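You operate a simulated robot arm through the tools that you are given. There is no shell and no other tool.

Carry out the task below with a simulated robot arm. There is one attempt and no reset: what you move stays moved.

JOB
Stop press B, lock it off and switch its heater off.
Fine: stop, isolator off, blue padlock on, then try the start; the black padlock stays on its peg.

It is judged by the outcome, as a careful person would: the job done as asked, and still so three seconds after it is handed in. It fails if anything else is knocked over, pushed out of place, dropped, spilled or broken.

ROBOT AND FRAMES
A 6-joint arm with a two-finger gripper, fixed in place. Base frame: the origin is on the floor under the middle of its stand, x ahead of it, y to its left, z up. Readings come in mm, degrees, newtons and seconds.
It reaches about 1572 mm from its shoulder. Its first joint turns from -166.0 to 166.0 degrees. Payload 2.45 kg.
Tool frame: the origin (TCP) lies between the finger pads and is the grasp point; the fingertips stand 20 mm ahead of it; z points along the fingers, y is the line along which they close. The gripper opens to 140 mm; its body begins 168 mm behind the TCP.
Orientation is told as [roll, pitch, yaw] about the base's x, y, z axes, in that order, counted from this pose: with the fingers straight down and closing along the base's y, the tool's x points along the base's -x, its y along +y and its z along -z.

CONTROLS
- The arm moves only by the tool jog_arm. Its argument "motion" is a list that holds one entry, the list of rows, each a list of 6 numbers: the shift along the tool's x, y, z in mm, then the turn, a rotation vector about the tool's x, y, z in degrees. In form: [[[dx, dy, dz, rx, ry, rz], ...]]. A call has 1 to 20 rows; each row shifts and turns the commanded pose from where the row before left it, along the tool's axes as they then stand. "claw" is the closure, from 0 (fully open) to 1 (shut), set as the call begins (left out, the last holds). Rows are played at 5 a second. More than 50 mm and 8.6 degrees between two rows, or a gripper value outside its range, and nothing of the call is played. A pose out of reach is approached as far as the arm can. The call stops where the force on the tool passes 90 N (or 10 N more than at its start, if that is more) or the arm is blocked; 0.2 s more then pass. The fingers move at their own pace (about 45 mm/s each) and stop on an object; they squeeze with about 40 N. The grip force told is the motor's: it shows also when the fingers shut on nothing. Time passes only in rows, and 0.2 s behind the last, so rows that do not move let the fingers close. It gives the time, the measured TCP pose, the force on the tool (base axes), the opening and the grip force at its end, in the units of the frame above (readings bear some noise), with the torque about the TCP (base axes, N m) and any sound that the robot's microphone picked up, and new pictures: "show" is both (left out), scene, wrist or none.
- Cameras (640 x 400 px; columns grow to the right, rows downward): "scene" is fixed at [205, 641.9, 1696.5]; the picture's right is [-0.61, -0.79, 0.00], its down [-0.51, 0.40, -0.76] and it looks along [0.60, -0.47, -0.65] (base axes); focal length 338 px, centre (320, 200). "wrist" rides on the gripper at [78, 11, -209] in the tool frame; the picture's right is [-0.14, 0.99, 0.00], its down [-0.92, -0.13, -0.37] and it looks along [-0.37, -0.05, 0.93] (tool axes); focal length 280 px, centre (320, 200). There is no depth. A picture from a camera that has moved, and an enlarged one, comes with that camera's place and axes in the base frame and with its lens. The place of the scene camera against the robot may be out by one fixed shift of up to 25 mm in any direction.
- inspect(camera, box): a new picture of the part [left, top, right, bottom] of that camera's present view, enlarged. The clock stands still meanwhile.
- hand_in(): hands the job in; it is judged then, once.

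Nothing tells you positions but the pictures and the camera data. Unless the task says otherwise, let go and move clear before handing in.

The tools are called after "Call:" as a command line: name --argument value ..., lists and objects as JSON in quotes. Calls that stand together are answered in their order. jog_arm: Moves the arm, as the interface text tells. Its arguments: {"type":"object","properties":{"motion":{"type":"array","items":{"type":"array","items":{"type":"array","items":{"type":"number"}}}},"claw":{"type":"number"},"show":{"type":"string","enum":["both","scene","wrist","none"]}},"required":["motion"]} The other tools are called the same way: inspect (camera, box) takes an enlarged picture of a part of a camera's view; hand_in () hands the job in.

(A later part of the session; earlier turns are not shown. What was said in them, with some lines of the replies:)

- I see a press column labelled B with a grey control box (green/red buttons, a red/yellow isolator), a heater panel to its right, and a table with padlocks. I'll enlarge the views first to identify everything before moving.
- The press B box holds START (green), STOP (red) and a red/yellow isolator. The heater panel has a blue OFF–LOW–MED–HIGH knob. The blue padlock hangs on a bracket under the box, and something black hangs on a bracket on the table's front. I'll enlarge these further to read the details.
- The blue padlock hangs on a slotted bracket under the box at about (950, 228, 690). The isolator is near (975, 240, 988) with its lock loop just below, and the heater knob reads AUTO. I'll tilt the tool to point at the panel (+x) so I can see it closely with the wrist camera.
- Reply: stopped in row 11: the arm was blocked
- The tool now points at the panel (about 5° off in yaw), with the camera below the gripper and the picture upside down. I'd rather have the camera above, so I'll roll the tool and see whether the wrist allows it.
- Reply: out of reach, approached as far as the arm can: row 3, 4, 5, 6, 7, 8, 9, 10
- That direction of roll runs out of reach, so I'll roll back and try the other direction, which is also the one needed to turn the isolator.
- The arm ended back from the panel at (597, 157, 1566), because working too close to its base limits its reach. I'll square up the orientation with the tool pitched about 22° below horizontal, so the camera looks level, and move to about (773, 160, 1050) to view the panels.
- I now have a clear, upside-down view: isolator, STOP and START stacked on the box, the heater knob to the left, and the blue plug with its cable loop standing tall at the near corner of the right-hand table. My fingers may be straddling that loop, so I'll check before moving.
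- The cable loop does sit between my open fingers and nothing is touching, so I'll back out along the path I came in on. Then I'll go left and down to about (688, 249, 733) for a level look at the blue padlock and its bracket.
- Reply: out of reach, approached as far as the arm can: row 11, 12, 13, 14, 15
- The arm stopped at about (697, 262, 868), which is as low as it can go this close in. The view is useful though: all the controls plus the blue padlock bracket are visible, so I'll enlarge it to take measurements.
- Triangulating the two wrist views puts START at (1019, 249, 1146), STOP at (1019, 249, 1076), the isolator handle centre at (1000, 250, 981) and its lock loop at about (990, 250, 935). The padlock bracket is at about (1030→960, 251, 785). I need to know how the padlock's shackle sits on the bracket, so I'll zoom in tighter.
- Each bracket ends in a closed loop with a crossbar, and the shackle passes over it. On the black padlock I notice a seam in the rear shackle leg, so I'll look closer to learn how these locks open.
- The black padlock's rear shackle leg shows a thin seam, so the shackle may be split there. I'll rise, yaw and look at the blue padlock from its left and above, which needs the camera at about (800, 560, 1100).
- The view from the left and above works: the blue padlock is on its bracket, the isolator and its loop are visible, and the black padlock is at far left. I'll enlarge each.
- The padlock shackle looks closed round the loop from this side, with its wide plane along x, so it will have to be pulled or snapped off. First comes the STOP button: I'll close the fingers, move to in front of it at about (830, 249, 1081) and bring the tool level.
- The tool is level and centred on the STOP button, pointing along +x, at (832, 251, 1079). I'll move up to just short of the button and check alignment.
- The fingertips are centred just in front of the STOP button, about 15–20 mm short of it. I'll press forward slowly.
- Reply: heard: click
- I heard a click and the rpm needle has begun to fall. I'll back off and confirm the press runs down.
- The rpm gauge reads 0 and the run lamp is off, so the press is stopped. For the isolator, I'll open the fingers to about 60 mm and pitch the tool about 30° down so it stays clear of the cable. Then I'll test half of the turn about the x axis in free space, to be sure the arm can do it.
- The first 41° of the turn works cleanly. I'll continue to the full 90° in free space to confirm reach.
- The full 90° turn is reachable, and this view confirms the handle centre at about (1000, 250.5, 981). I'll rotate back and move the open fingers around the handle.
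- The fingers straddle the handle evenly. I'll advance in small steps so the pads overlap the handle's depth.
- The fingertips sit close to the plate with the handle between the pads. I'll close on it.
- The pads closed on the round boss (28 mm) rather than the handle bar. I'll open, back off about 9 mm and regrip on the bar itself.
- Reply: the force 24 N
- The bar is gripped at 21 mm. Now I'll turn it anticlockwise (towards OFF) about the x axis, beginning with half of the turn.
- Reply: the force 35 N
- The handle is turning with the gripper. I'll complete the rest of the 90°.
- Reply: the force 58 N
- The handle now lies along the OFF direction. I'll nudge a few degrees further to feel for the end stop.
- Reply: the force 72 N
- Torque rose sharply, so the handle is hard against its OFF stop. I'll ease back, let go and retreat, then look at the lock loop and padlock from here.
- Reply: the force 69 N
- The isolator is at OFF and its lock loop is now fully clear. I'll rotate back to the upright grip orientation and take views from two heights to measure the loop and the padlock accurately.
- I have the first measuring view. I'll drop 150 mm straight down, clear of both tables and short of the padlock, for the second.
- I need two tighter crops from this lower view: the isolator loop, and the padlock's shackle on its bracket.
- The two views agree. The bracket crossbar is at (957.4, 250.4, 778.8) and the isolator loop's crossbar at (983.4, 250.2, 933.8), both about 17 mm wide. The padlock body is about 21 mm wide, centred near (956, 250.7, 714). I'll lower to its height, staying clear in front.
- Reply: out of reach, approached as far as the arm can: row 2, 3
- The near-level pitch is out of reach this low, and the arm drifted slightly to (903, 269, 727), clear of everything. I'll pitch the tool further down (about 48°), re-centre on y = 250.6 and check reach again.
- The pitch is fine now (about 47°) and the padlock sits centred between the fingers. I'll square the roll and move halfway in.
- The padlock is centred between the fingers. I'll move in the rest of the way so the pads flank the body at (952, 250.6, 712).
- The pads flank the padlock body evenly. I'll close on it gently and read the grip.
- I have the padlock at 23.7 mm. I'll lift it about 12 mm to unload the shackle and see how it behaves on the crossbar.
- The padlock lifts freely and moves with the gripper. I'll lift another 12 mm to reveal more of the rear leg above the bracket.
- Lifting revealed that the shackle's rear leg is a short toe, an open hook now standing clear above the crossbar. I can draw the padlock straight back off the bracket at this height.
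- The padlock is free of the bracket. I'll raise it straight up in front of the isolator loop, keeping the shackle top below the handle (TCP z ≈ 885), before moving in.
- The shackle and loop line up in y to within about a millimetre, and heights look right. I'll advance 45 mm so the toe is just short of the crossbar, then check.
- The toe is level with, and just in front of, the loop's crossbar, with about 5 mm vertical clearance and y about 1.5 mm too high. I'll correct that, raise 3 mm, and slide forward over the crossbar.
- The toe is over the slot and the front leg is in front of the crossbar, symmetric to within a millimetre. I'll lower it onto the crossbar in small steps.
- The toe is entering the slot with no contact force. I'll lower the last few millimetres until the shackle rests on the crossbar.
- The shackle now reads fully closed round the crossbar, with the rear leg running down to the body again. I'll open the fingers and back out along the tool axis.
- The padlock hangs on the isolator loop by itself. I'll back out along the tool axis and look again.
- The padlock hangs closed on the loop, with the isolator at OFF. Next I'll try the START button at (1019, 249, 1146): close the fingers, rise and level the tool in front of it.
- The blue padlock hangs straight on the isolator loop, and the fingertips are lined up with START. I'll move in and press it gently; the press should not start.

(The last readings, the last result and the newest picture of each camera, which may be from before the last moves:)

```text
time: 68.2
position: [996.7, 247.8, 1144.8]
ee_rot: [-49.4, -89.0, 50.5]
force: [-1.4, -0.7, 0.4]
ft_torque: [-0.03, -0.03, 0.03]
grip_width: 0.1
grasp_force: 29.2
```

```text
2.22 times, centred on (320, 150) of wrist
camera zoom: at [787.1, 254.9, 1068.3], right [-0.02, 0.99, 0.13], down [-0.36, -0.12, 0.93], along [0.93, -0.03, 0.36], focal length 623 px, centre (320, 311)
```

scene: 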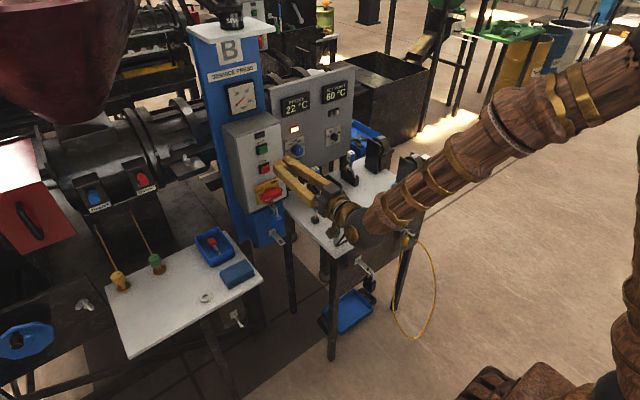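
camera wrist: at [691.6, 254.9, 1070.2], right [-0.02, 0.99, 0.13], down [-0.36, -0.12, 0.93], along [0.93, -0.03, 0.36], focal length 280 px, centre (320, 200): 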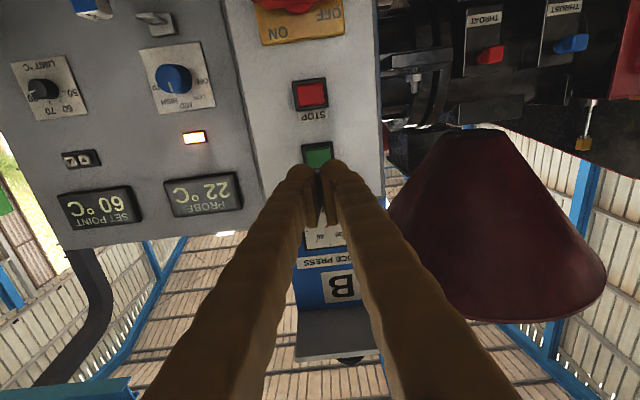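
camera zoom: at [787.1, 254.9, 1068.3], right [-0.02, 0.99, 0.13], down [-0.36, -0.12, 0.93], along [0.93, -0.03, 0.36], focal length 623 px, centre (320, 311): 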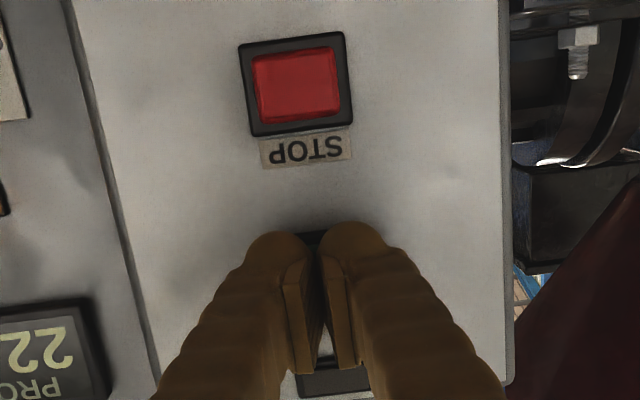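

There's no click yet, so the tip may be only touching the button. I'll push a few millimetres further.

Call:
jog_arm --motion '[[[0, 0, 1.5, 0, 0, 0], [0, 0, 1.5, 0, 0, 0], [0, 0, 1.5, 0, 0, 0], [0, 0, 0, 0, 0, 0]]]' --show "none"

Call:
inspect --camera "scene" --box '[210, 70, 330, 210]'

```text
time: 69.2
position: [1001.0, 248.3, 1144.2]
ee_rot: [-45.6, -89.1, 46.9]
force: [-25.2, -1.9, -7.8]
ft_torque: [0.01, 0.01, -0.22]
grip_width: 6.1
grasp_force: 29.3
heard: click
```

```text
2.86 times, centred on (270, 140) of scene
camera zoom: at [205.0, 641.9, 1696.5], right [-0.61, -0.79, 0.0], down [-0.51, 0.4, -0.76], along [0.6, -0.47, -0.65], focal length 965 px, centre (463, 371)
```

zoom: 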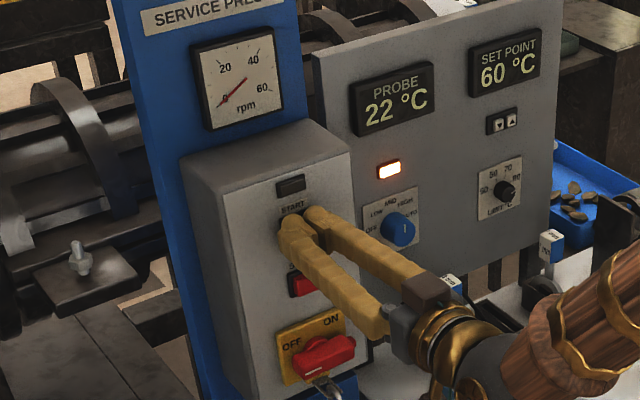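

START clicked, the run lamp stayed dark and rpm stayed at 0, so the lockout holds. I'll back off and verify once more before moving to the heater.

Call:
jog_arm --motion '[[[0, 0, -20, 0, 0, 0], [0, 0, -40, 0, 0, 0], [0, 0, -40, 0, 0, 0], [0, 0, 0, 0, 0, 0], [0, 0, 0, 0, 0, 0]]]' --show "none"

Call:
inspect --camera "scene" --box '[210, 70, 350, 230]'

Call:
inspect --camera "wrist" --box '[100, 0, 300, 200]'

```text
time: 70.4
position: [898.9, 247.0, 1145.4]
ee_rot: [-48.4, -89.1, 49.5]
force: [-0.2, -0.5, 0.3]
ft_torque: [0.05, -0.02, 0.01]
grip_width: 0.0
grasp_force: 29.1
```

```text
2.50 times, centred on (280, 150) of scene
camera zoom: at [205.0, 641.9, 1696.5], right [-0.61, -0.79, 0.0], down [-0.51, 0.4, -0.76], along [0.6, -0.47, -0.65], focal length 845 px, centre (420, 325)
```

zoom: 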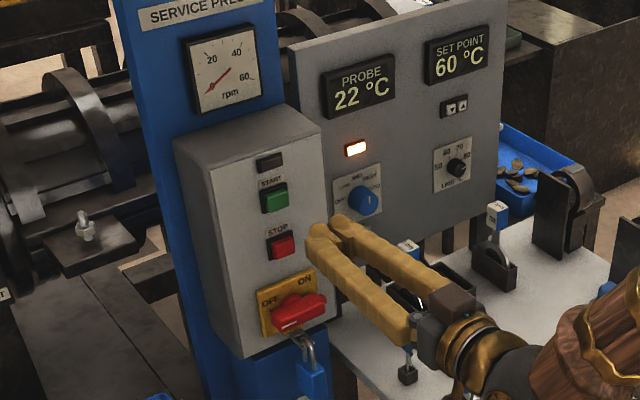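

```text
2.00 times, centred on (200, 100) of wrist
camera zoom: at [689.3, 253.1, 1069.5], right [-0.02, 0.99, 0.13], down [-0.36, -0.12, 0.93], along [0.93, -0.03, 0.36], focal length 561 px, centre (560, 400)
```

zoom: 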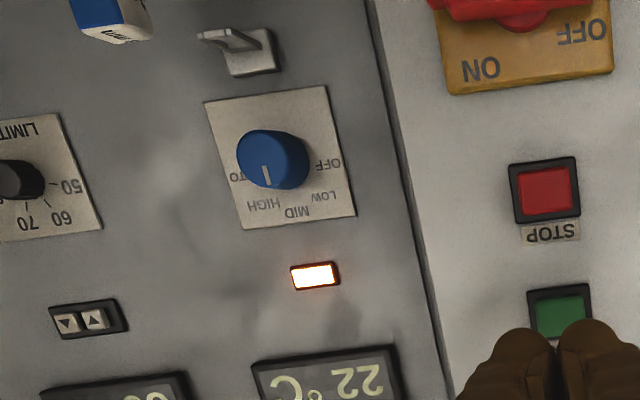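

The gauge stays at zero and the lamp is dark. The heater knob points to MID, with its face at about (1080, 73, 1031) and its lamp lit. I'll rise clear of the cable loop, pitch 40° down, go across to y = 74 and approach the knob from above.

Call:
jog_arm --motion '[[[-17, 0, 0, 0, 8, 0], [-16.8, 0, -2.4, 0, 8, 0], [-16.3, 0, -4.7, 0, 8, 0], [-15.5, 0, -6.9, 0, 8, 0], [-14.4, 0, -9, 0, 8, 0], [0, -43.2, 0, 0, 0, 0], [0, -43.2, 0, 0, 0, 0], [0, -43.2, 0, 0, 0, 0], [0, -43.2, 0, 0, 0, 0], [6.9, 0, 38.4, 0, 0, 0], [6.9, 0, 38.4, 0, 0, 0], [6.9, 0, 38.4, 0, 0, 0], [0, 0, 0, 0, 0, 0]]]' --claw 0.46

Call:
inspect --camera "wrist" --box '[240, 80, 400, 260]'

```text
time: 73.2
position: [980.3, 77.5, 1139.5]
ee_rot: [-1.1, -49.3, 2.1]
force: [-0.1, 0.4, 0.3]
ft_torque: [0.02, -0.01, 0.02]
grip_width: 75.5
grasp_force: 0.2
camera wrist: at [771.2, 85.8, 1215.3], right [0.07, 0.99, 0.09], down [0.32, -0.11, 0.94], along [0.94, -0.04, -0.33], focal length 280 px, centre (320, 200)
```

scene: 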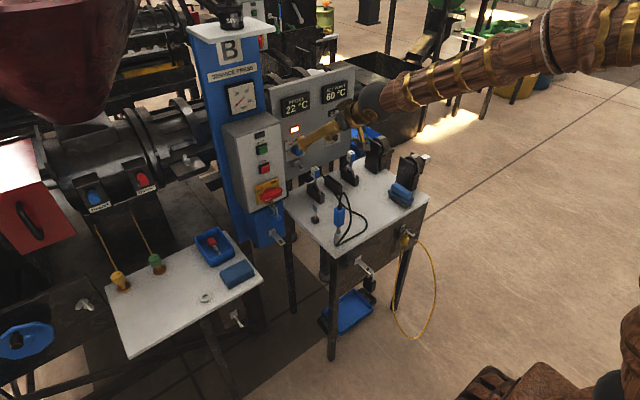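
wrist: 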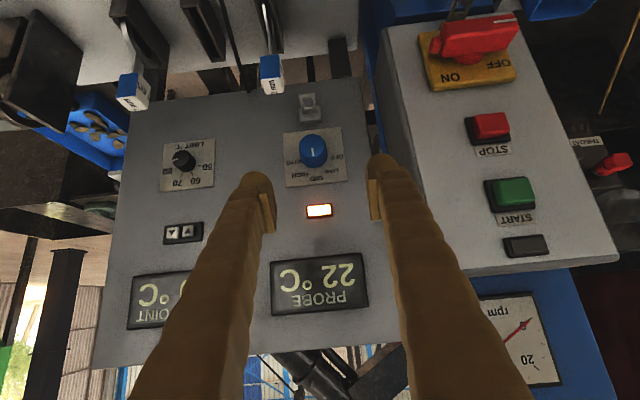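

```text
2.22 times, centred on (320, 170) of wrist
camera zoom: at [771.2, 85.8, 1215.3], right [0.07, 0.99, 0.09], down [0.32, -0.11, 0.94], along [0.94, -0.04, -0.33], focal length 623 px, centre (320, 267)
```

zoom: 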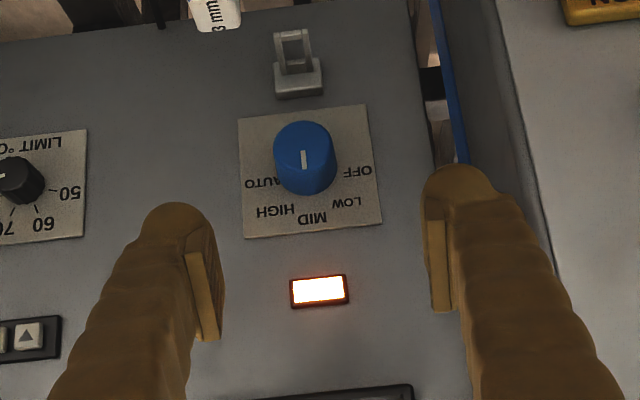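

The knob is clearly visible, with its mark at MID, OFF to its real left, and the heater lamp lit. I'll move to a pre-grasp point 60 mm short along the tool axis and check centring.

Call:
jog_arm --motion '[[[7.4, -1.9, 26.5, 0, 0, 0], [7.4, -1.9, 26.5, 0, 0, 0], [7.4, -1.9, 26.5, 0, 0, 0], [0, 0, 0, 0, 0, 0]]]'

Call:
inspect --camera "wrist" --box '[240, 80, 400, 260]'

Call:
inspect --camera "scene" --box '[270, 100, 350, 200]'

```text
time: 74.2
position: [1025.6, 71.6, 1072.1]
ee_rot: [-1.0, -49.5, 1.9]
force: [-0.2, 0.1, -0.5]
ft_torque: [0.01, 0.0, 0.0]
grip_width: 75.4
grasp_force: 0.1
camera wrist: at [816.1, 79.5, 1148.4], right [0.07, 0.99, 0.09], down [0.32, -0.11, 0.94], along [0.94, -0.04, -0.33], focal length 280 px, centre (320, 200)
```

scene: 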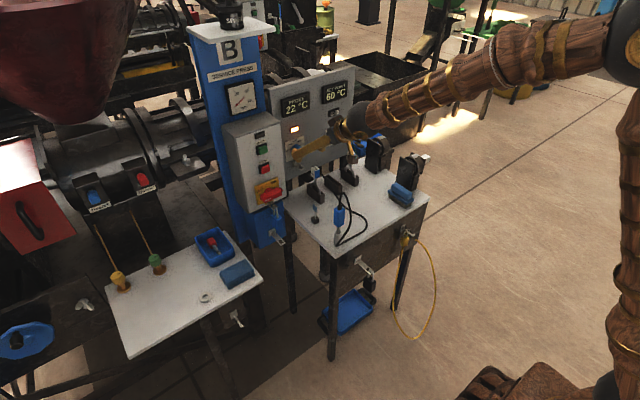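
wrist: 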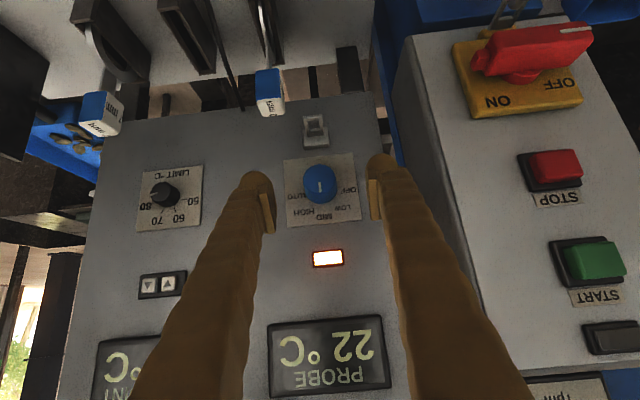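

```text
2.22 times, centred on (320, 170) of wrist
camera zoom: at [816.1, 79.5, 1148.4], right [0.07, 0.99, 0.09], down [0.32, -0.11, 0.94], along [0.94, -0.04, -0.33], focal length 623 px, centre (320, 267)
```

zoom: 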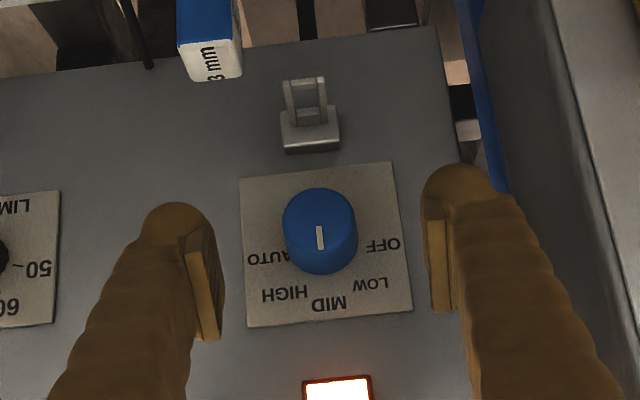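

```text
4.00 times, centred on (310, 150) of scene
camera zoom: at [205.0, 641.9, 1696.5], right [-0.61, -0.79, 0.0], down [-0.51, 0.4, -0.76], along [0.6, -0.47, -0.65], focal length 1351 px, centre (360, 400)
```

zoom: 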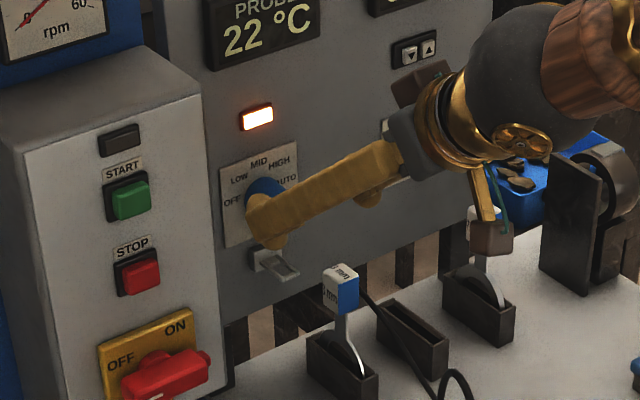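

The knob is centred between the fingers (axis at about y 71.5, z 1032). I'll advance around it, creeping the last few millimetres.

Call:
jog_arm --motion '[[[0.65, -0.25, 29.8, 0, 0, 0], [0.65, -0.25, 29.8, 0, 0, 0], [-1.95, 0, 2.28, 0, 0, 0], [-1.95, 0, 2.28, 0, 0, 0], [-1.95, 0, 2.28, 0, 0, 0], [0, 0, 0, 0, 0, 0]]]'

Call:
inspect --camera "wrist" --box '[240, 80, 400, 260]'

Call:
inspect --camera "scene" --box '[270, 110, 330, 180]'

```text
time: 75.6
position: [1077.3, 71.5, 1032.8]
ee_rot: [-1.0, -49.4, 2.0]
force: [0.6, -0.6, -0.6]
ft_torque: [0.01, 0.04, 0.01]
grip_width: 75.6
grasp_force: 0.1
camera wrist: at [869.2, 79.1, 1110.3], right [0.07, 0.99, 0.09], down [0.32, -0.11, 0.94], along [0.94, -0.04, -0.33], focal length 280 px, centre (320, 200)
```

scene: 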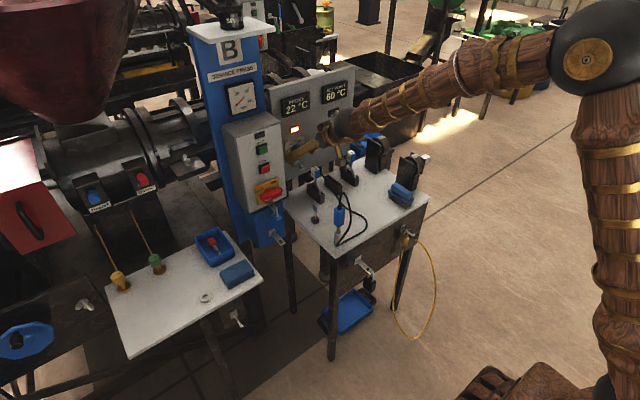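
wrist: 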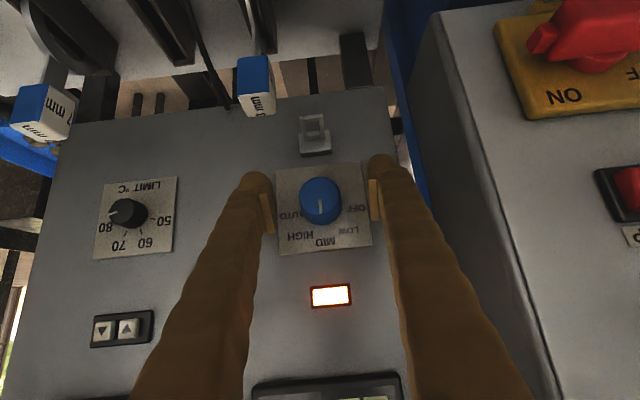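

```text
2.22 times, centred on (320, 170) of wrist
camera zoom: at [869.2, 79.1, 1110.3], right [0.07, 0.99, 0.09], down [0.32, -0.11, 0.94], along [0.94, -0.04, -0.33], focal length 623 px, centre (320, 267)
```

zoom: 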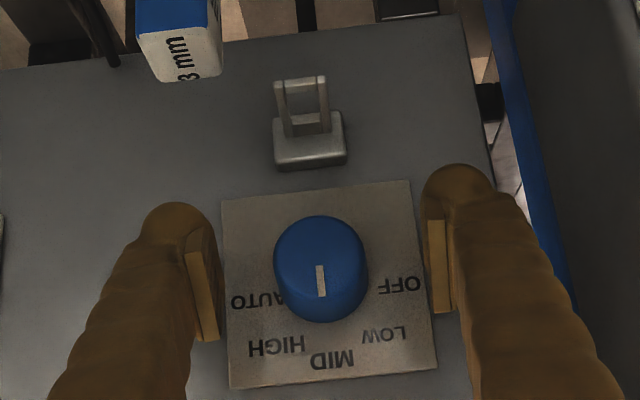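

```text
5.71 times, centred on (300, 145) of scene
camera zoom: at [205.0, 641.9, 1696.5], right [-0.61, -0.79, 0.0], down [-0.51, 0.4, -0.76], along [0.6, -0.47, -0.65], focal length 1930 px, centre (434, 514)
```

zoom: 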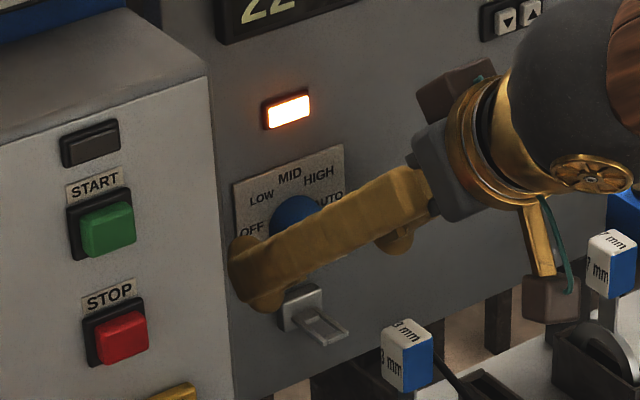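

The fingers flank the knob evenly. I'll go 5 mm deeper and close on it.

Call:
jog_arm --motion '[[[-1.63, 0, 1.9, 0, 0, 0], [-1.63, 0, 1.9, 0, 0, 0], [0, 0, 0, 0, 0, 0]]]' --show "none"

Call:
jog_arm --motion '[[[0, 0, 0, 0, 0, 0], [0, 0, 0, 0, 0, 0], [0, 0, 0, 0, 0, 0], [0, 0, 0, 0, 0, 0], [0, 0, 0, 0, 0, 0]]]' --claw 1 --show "none"

Call:
inspect --camera "wrist" --box '[240, 80, 400, 260]'

```text
time: 76.4
position: [1082.8, 70.2, 1033.0]
ee_rot: [-1.1, -49.4, 2.0]
force: [-0.4, -0.1, 0.0]
ft_torque: [-0.03, 0.01, -0.02]
grip_width: 75.4
grasp_force: 0.1
```

```text
time: 77.6
position: [1083.0, 70.0, 1033.9]
ee_rot: [-1.1, -49.5, 1.9]
force: [5.5, -18.1, 0.1]
ft_torque: [-0.07, 0.01, -0.22]
grip_width: 34.3
grasp_force: 45.2
```

```text
2.22 times, centred on (320, 170) of wrist
camera zoom: at [874.2, 78.2, 1109.5], right [0.07, 0.99, 0.09], down [0.32, -0.11, 0.94], along [0.94, -0.04, -0.33], focal length 623 px, centre (320, 267)
```

zoom: 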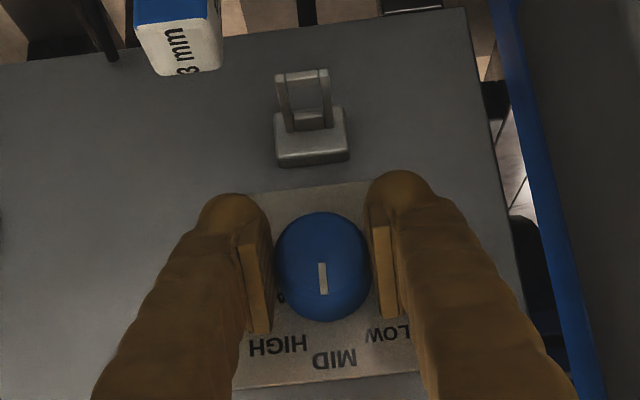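

The knob is gripped at 34 mm. I'll turn it anticlockwise 45° towards OFF.

Call:
jog_arm --motion '[[[0, 0, 0, 4.87, 0.165, -5.7], [0, 0, 0, 4.87, 0.165, -5.7], [0, 0, 0, 4.87, 0.165, -5.7], [0, 0, 0, 4.87, 0.165, -5.7], [0, 0, 0, 4.87, 0.165, -5.7], [0, 0, 0, 4.87, 0.165, -5.7], [0, 0, 0, 0, 0, 0]]]'

Call:
inspect --camera "wrist" --box '[240, 80, 400, 260]'

Call:
inspect --camera "scene" --box '[270, 110, 330, 180]'

```text
time: 79.2
position: [1084.5, 71.7, 1032.7]
ee_rot: [-56.9, -31.1, 40.4]
force: [-47.3, 25.4, -0.6]
ft_torque: [0.07, 0.25, 0.21]
grip_width: 34.5
grasp_force: 44.7
camera wrist: at [874.3, 131.8, 1082.0], right [0.07, 0.77, -0.64], down [0.32, 0.59, 0.74], along [0.94, -0.25, -0.21], focal length 280 px, centre (320, 200)
```

scene: 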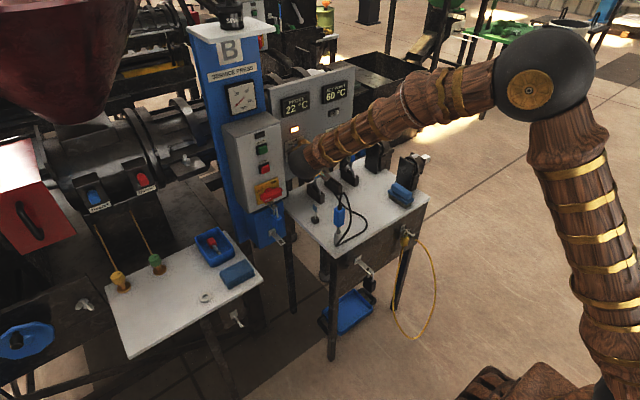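
wrist: 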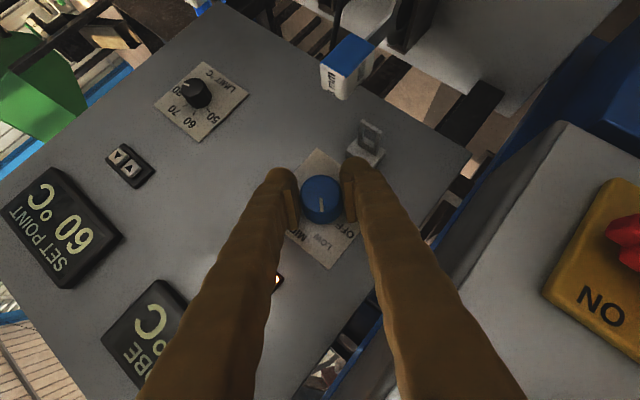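

```text
2.22 times, centred on (320, 170) of wrist
camera zoom: at [874.3, 131.8, 1082.0], right [0.07, 0.77, -0.64], down [0.32, 0.59, 0.74], along [0.94, -0.25, -0.21], focal length 623 px, centre (320, 267)
```

zoom: 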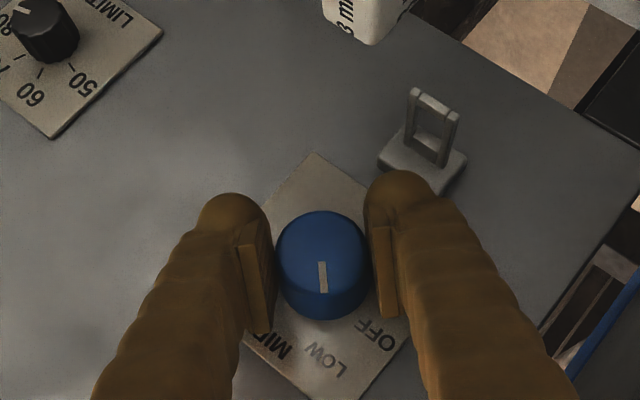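

```text
5.71 times, centred on (300, 145) of scene
camera zoom: at [205.0, 641.9, 1696.5], right [-0.61, -0.79, 0.0], down [-0.51, 0.4, -0.76], along [0.6, -0.47, -0.65], focal length 1930 px, centre (434, 514)
```

zoom: 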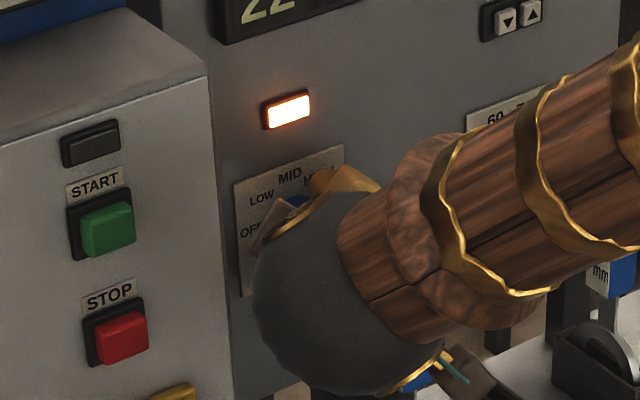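

The knob turned with the gripper and is now at about LOW. I'll open slightly, back off along the tool axis, rotate back and regrip for the second half, which keeps the camera clear of the plug.

Call:
jog_arm --motion '[[[0, 0, 0, 0, 0, 0], [0, 0, 0, 0, 0, 0], [0, 0, -15, 0, 0, 0], [0, 0, -25, 0, 0, 0], [0, 0, 0, 0, 0, 0]]]' --claw 0.686 --show "none"

Call:
inspect --camera "wrist" --box '[240, 80, 400, 260]'

```text
time: 80.4
position: [1052.6, 91.2, 1052.9]
ee_rot: [-56.9, -31.3, 40.2]
force: [-0.1, -0.3, -0.4]
ft_torque: [0.03, 0.01, 0.01]
grip_width: 43.9
grasp_force: 0.1
```

```text
2.22 times, centred on (320, 170) of wrist
camera zoom: at [842.9, 150.8, 1101.4], right [0.07, 0.77, -0.64], down [0.32, 0.59, 0.74], along [0.94, -0.26, -0.21], focal length 623 px, centre (320, 267)
```

zoom: 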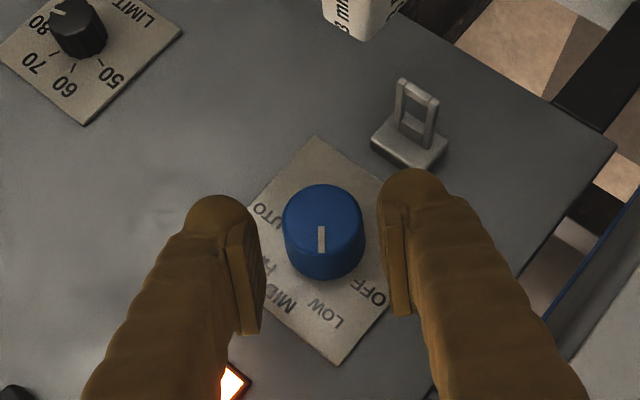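

The mark now points at LOW. I'll rotate back, re-centre on the knob and regrip.

Call:
jog_arm --motion '[[[0, 0, 0, -4.87, -0.165, 5.7], [0, 0, 0, -4.87, -0.165, 5.7], [0, 0, 0, -4.87, -0.165, 5.7], [0, 0, 0, -4.87, -0.165, 5.7], [0, 0, 0, -4.87, -0.165, 5.7], [0, 0, 0, -4.87, -0.165, 5.7], [-4.3, -19.7, -3.6, 0, 0, 0], [0, 0, 0, 0, 0, 0]]]' --claw 0.57 --show "none"

Call:
inspect --camera "wrist" --box '[240, 80, 400, 260]'

```text
time: 82.2
position: [1054.3, 69.7, 1058.9]
ee_rot: [-1.0, -49.4, 1.8]
force: [-0.4, -0.1, -0.9]
ft_torque: [0.01, -0.01, -0.02]
grip_width: 60.1
grasp_force: 0.0
```

```text
2.22 times, centred on (320, 170) of wrist
camera zoom: at [845.9, 78.4, 1134.9], right [0.07, 0.99, 0.09], down [0.32, -0.11, 0.94], along [0.94, -0.04, -0.33], focal length 623 px, centre (320, 267)
```

zoom: 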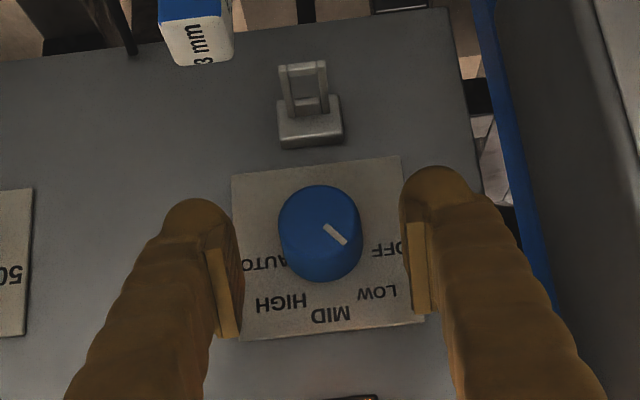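

LOW is confirmed by the mark. I'll go back in, grip and make the second 45° turn to OFF.

Call:
jog_arm --motion '[[[0, 0.5, 13, 0, 0, 0], [0, 0.4, 13, 0, 0, 0], [0, 0, 12, 0, 0, 0], [0, 0, 0, 0, 0, 0]]]' --show "none"

Call:
jog_arm --motion '[[[0, 0, 0, 0, 0, 0], [0, 0, 0, 0, 0, 0], [0, 0, 0, 0, 0, 0], [0, 0, 0, 0, 0, 0]]]' --claw 1 --show "none"

Call:
inspect --camera "wrist" --box '[240, 80, 400, 260]'

```text
time: 83.2
position: [1082.4, 70.7, 1034.1]
ee_rot: [-1.0, -49.5, 1.9]
force: [0.0, -0.1, -0.5]
ft_torque: [-0.01, -0.01, -0.01]
grip_width: 60.2
grasp_force: 0.0
```

```text
time: 84.2
position: [1081.2, 70.4, 1034.0]
ee_rot: [-1.1, -49.4, 1.8]
force: [6.5, -26.6, 2.8]
ft_torque: [-0.13, -0.05, -0.36]
grip_width: 33.8
grasp_force: 45.2
```

```text
2.22 times, centred on (320, 170) of wrist
camera zoom: at [873.0, 78.4, 1110.2], right [0.07, 0.99, 0.09], down [0.32, -0.11, 0.94], along [0.94, -0.04, -0.33], focal length 623 px, centre (320, 267)
```

zoom: 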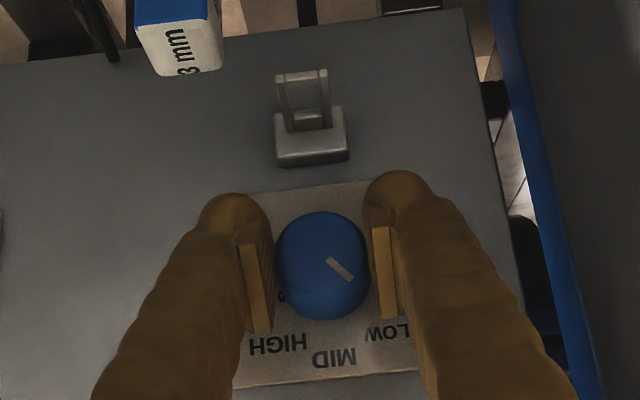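

The grip is good. Turning another 45°.

Call:
jog_arm --motion '[[[0, -0.6, 0, 0, 0, 0], [0, 0, -0.5, 4.87, 0.165, -5.7], [0, 0, -0.5, 4.87, 0.165, -5.7], [0, 0, 0, 4.87, 0.165, -5.7], [0, 0, 0, 4.87, 0.165, -5.7], [0, 0, 0, 4.87, 0.165, -5.7], [0, 0, 0, 4.87, 0.165, -5.7], [0, 0, 0, 0, 0, 0]]]'

Call:
inspect --camera "wrist" --box '[240, 80, 400, 260]'

Call:
inspect --camera "scene" --box '[270, 100, 350, 180]'

```text
time: 86.0
position: [1081.4, 71.8, 1032.8]
ee_rot: [-56.8, -31.3, 40.3]
force: [10.6, 30.1, -9.7]
ft_torque: [0.61, -0.23, 0.31]
grip_width: 33.8
grasp_force: 44.9
camera wrist: at [872.1, 131.4, 1082.0], right [0.07, 0.77, -0.64], down [0.32, 0.59, 0.74], along [0.94, -0.25, -0.21], focal length 280 px, centre (320, 200)
```

scene: 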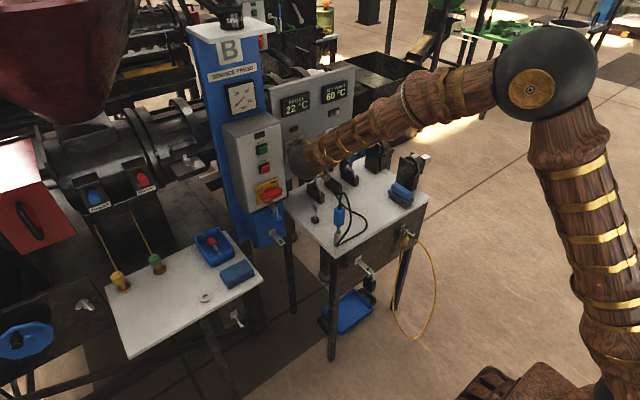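
wrist: 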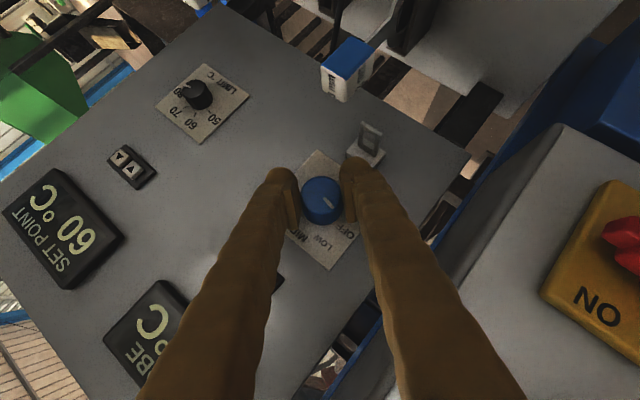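

```text
2.22 times, centred on (320, 170) of wrist
camera zoom: at [872.1, 131.4, 1082.0], right [0.07, 0.77, -0.64], down [0.32, 0.59, 0.74], along [0.94, -0.25, -0.21], focal length 623 px, centre (320, 267)
```

zoom: 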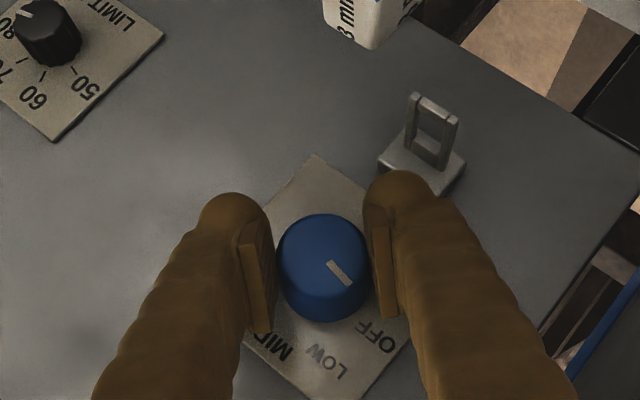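

```text
5.00 times, centred on (310, 140) of scene
camera zoom: at [205.0, 641.9, 1696.5], right [-0.61, -0.79, 0.0], down [-0.51, 0.4, -0.76], along [0.6, -0.47, -0.65], focal length 1689 px, centre (370, 500)
```

zoom: 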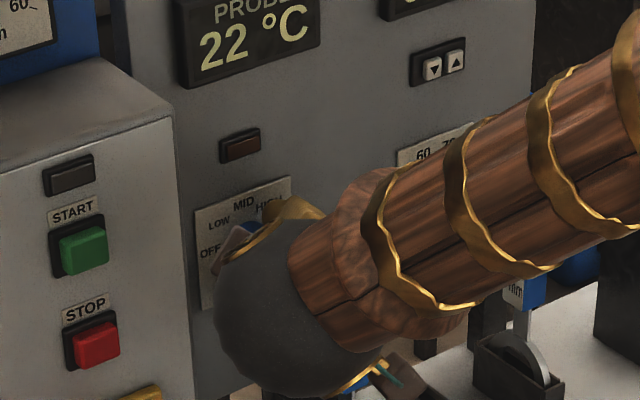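

The heater lamp has gone out and the mark points at OFF, with torque building against the end stop. I'll release, back off and verify.

Call:
jog_arm --motion '[[[0, 0, 0, 0, 0, 0], [0, 0, 0, 0, 0, 0], [0, 0, -15, 0, 0, 0], [0, 0, -30, 0, 0, 0], [0, 0, 0, 0, 0, 0]]]' --claw 0.686 --show "none"

Call:
inspect --camera "wrist" --box '[240, 80, 400, 260]'

```text
time: 87.2
position: [1047.1, 89.4, 1055.8]
ee_rot: [-56.9, -31.4, 40.4]
force: [-0.2, 0.5, -0.1]
ft_torque: [0.01, 0.02, 0.01]
grip_width: 44.1
grasp_force: 0.0
```

```text
2.22 times, centred on (320, 170) of wrist
camera zoom: at [838.0, 149.9, 1104.7], right [0.07, 0.77, -0.64], down [0.32, 0.59, 0.74], along [0.94, -0.26, -0.21], focal length 623 px, centre (320, 267)
```

zoom: 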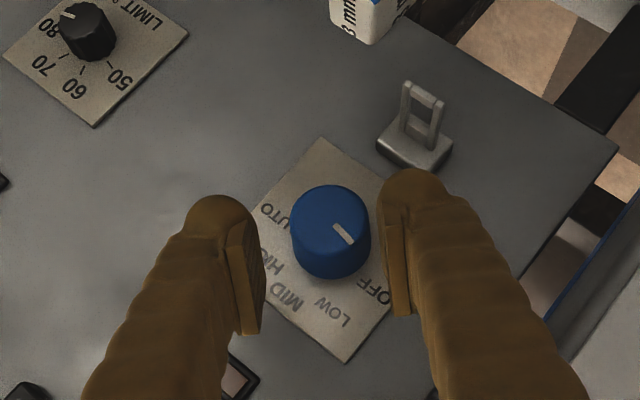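

The knob points at OFF and its lamp is dark. I'll rotate back and withdraw clear, up and away, then check everything from both cameras.

Call:
jog_arm --motion '[[[0, 0, -10, -4.87, -0.165, 5.7], [0, 0, 0, -4.87, -0.165, 5.7], [0, 0, 0, -4.87, -0.165, 5.7], [0, 0, 0, -4.87, -0.165, 5.7], [0, 0, 0, -4.87, -0.165, 5.7], [0, 0, 0, -4.87, -0.165, 5.7], [0, 0, -40, 0, 0, 0], [0, 0, -40, 0, 0, 0], [0, 0, -40, 0, 0, 0], [0, 0, -40, 0, 0, 0], [-30, 0, -30, 0, 0, 0], [0, 0, 0, 0, 0, 0]]]'

Call:
inspect --camera "scene" --box '[210, 70, 360, 270]'

Call:
inspect --camera "scene" --box '[255, 185, 300, 235]'

Call:
inspect --camera "scene" --box '[300, 140, 440, 310]'

Call:
inspect --camera "scene" --box '[270, 110, 340, 180]'

```text
time: 89.8
position: [916.5, 95.0, 1204.5]
ee_rot: [-1.1, -49.4, 2.1]
force: [-0.1, 0.0, 0.2]
ft_torque: [-0.03, 0.0, 0.04]
grip_width: 43.8
grasp_force: 0.1
camera wrist: at [707.1, 102.8, 1281.7], right [0.07, 0.99, 0.09], down [0.32, -0.11, 0.94], along [0.94, -0.04, -0.33], focal length 280 px, centre (320, 200)
```

scene: 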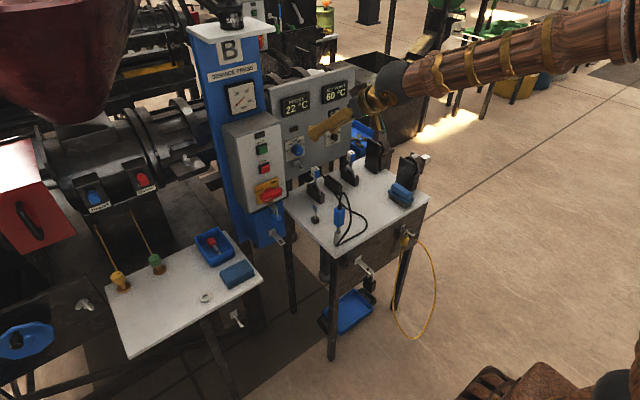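
wrist: 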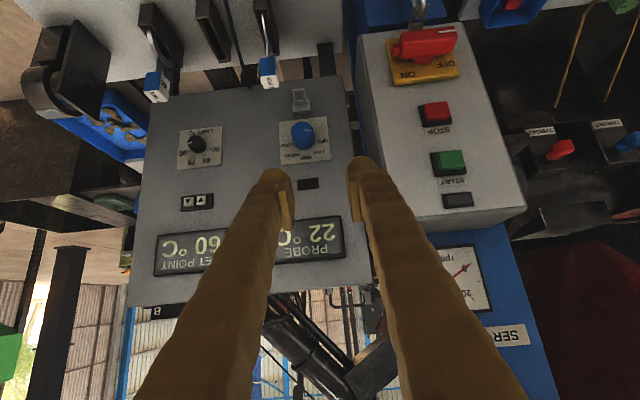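

```text
2.00 times, centred on (285, 170) of scene
camera zoom: at [205.0, 641.9, 1696.5], right [-0.61, -0.79, 0.0], down [-0.51, 0.4, -0.76], along [0.6, -0.47, -0.65], focal length 676 px, centre (390, 260)
```

zoom: 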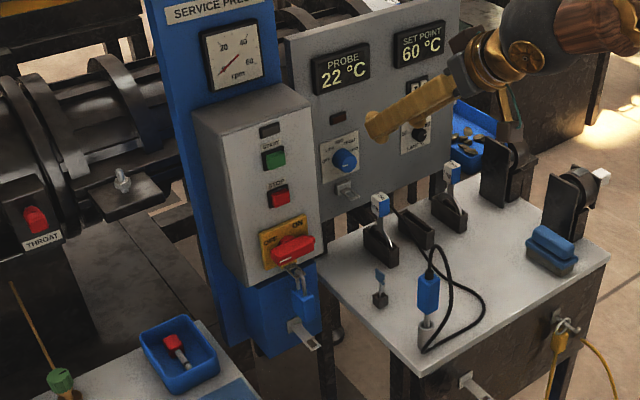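

```text
8.00 times, centred on (278, 210) of scene
camera zoom: at [205.0, 641.9, 1696.5], right [-0.61, -0.79, 0.0], down [-0.51, 0.4, -0.76], along [0.6, -0.47, -0.65], focal length 2703 px, centre (660, 120)
```

zoom: 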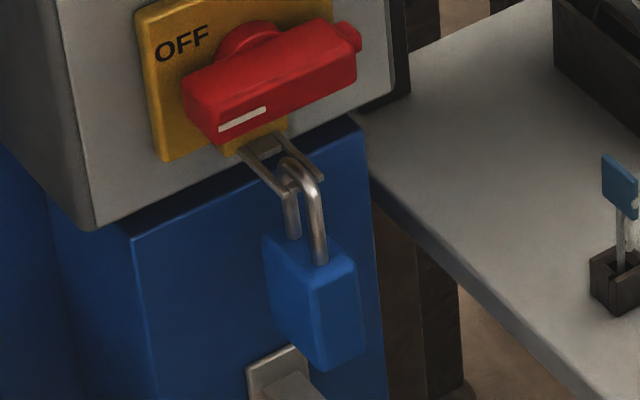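

```text
2.35 times, centred on (370, 225) of scene
camera zoom: at [205.0, 641.9, 1696.5], right [-0.61, -0.79, 0.0], down [-0.51, 0.4, -0.76], along [0.6, -0.47, -0.65], focal length 795 px, centre (202, 141)
```

zoom: 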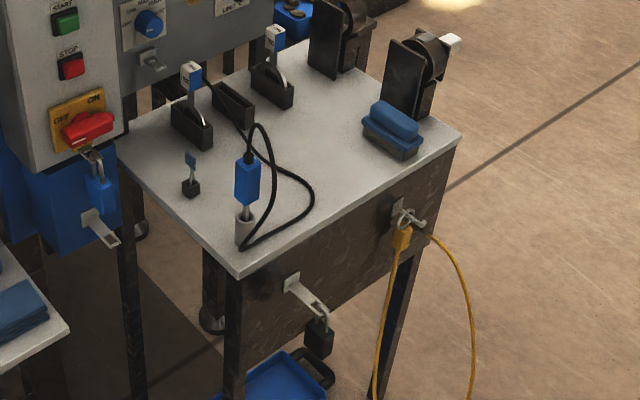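

```text
5.71 times, centred on (305, 145) of scene
camera zoom: at [205.0, 641.9, 1696.5], right [-0.61, -0.79, 0.0], down [-0.51, 0.4, -0.76], along [0.6, -0.47, -0.65], focal length 1930 px, centre (406, 514)
```

zoom: 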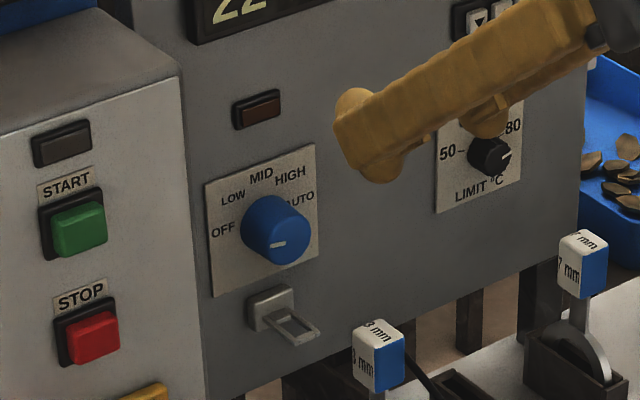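

All as asked: the isolator is at OFF with the blue padlock closed on its loop, rpm is 0, the heater knob is at OFF with its lamp out, and the black padlock is still on its peg. I'll move the arm further clear and take a last look before handing in.

Call:
jog_arm --motion '[[[0, 0, -45, 0, 0, 0], [0, 0, -45, 0, 0, 0], [0, 0, -45, 0, 0, 0], [0, 0, 0, 0, 0, 0], [0, 0, 0, 0, 0, 0]]]'

Call:
inspect --camera "scene" --box '[265, 200, 295, 230]'

Call:
inspect --camera "scene" --box '[220, 70, 350, 180]'

```text
time: 91.0
position: [812.0, 91.1, 1292.6]
ee_rot: [-1.1, -49.4, 2.1]
force: [0.0, -0.4, -0.4]
ft_torque: [0.01, 0.0, 0.01]
grip_width: 44.2
grasp_force: 0.0
camera wrist: at [602.8, 99.7, 1369.0], right [0.07, 0.99, 0.09], down [0.32, -0.11, 0.94], along [0.94, -0.04, -0.33], focal length 280 px, centre (320, 200)
```

scene: 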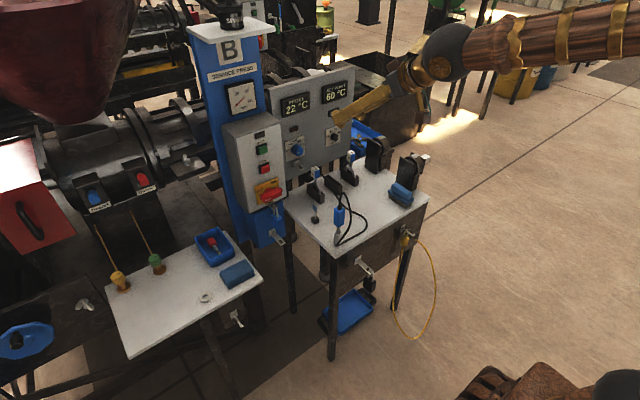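
wrist: 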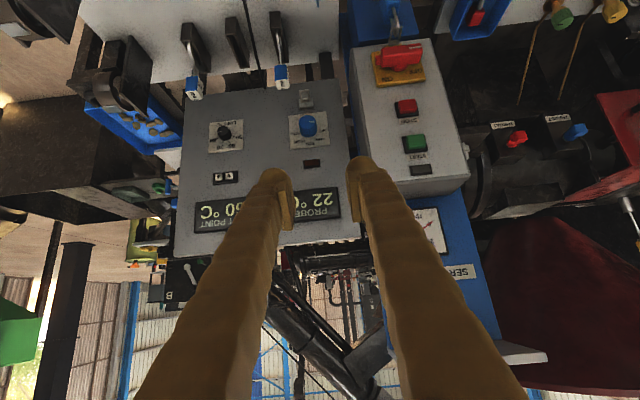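

```text
13.33 times, centred on (280, 215) of scene
camera zoom: at [205.0, 641.9, 1696.5], right [-0.61, -0.79, 0.0], down [-0.51, 0.4, -0.76], along [0.6, -0.47, -0.65], focal length 4504 px, centre (853, 0)
```

zoom: 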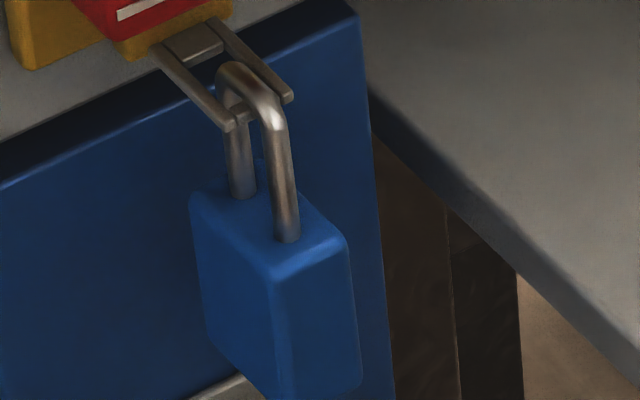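

```text
3.64 times, centred on (285, 125) of scene
camera zoom: at [205.0, 641.9, 1696.5], right [-0.61, -0.79, 0.0], down [-0.51, 0.4, -0.76], along [0.6, -0.47, -0.65], focal length 1228 px, centre (447, 473)
```

zoom: 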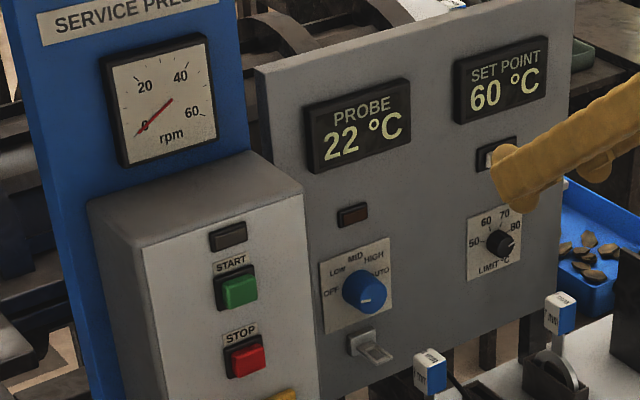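

Press B reads 0 rpm with its lamp out, and the isolator is at OFF with the blue padlock's shackle closed through its loop. START was tried with no effect, the heater is at OFF and dark, and the black padlock is undisturbed on its peg. The arm is clear, so I'm handing in.

Call:
hand_in

```text
The job is handed in.
```

Press B is stopped, locked off and its heater is off. The job is handed in; the result of the judging hasn't come back to me.

- **Stop:** I pressed STOP and the gauge fell to 0 rpm with the run lamp out.
- **Isolator:** I turned it from ON to OFF, hard against its end stop.
- **Blue padlock:** I moved it from its bracket to the isolator loop, and its shackle shows closed around the crossbar.
- **Try the start:** I pressed START after the padlock was on. It clicked, but the lamp stayed dark and the gauge stayed at 0.
- **Heater:** I turned the knob from MID to OFF and its lamp went out.
- **Black padlock:** I didn't touch it, and it is still on its peg.

In the last pictures nothing else looked knocked or moved, and the arm was clear.
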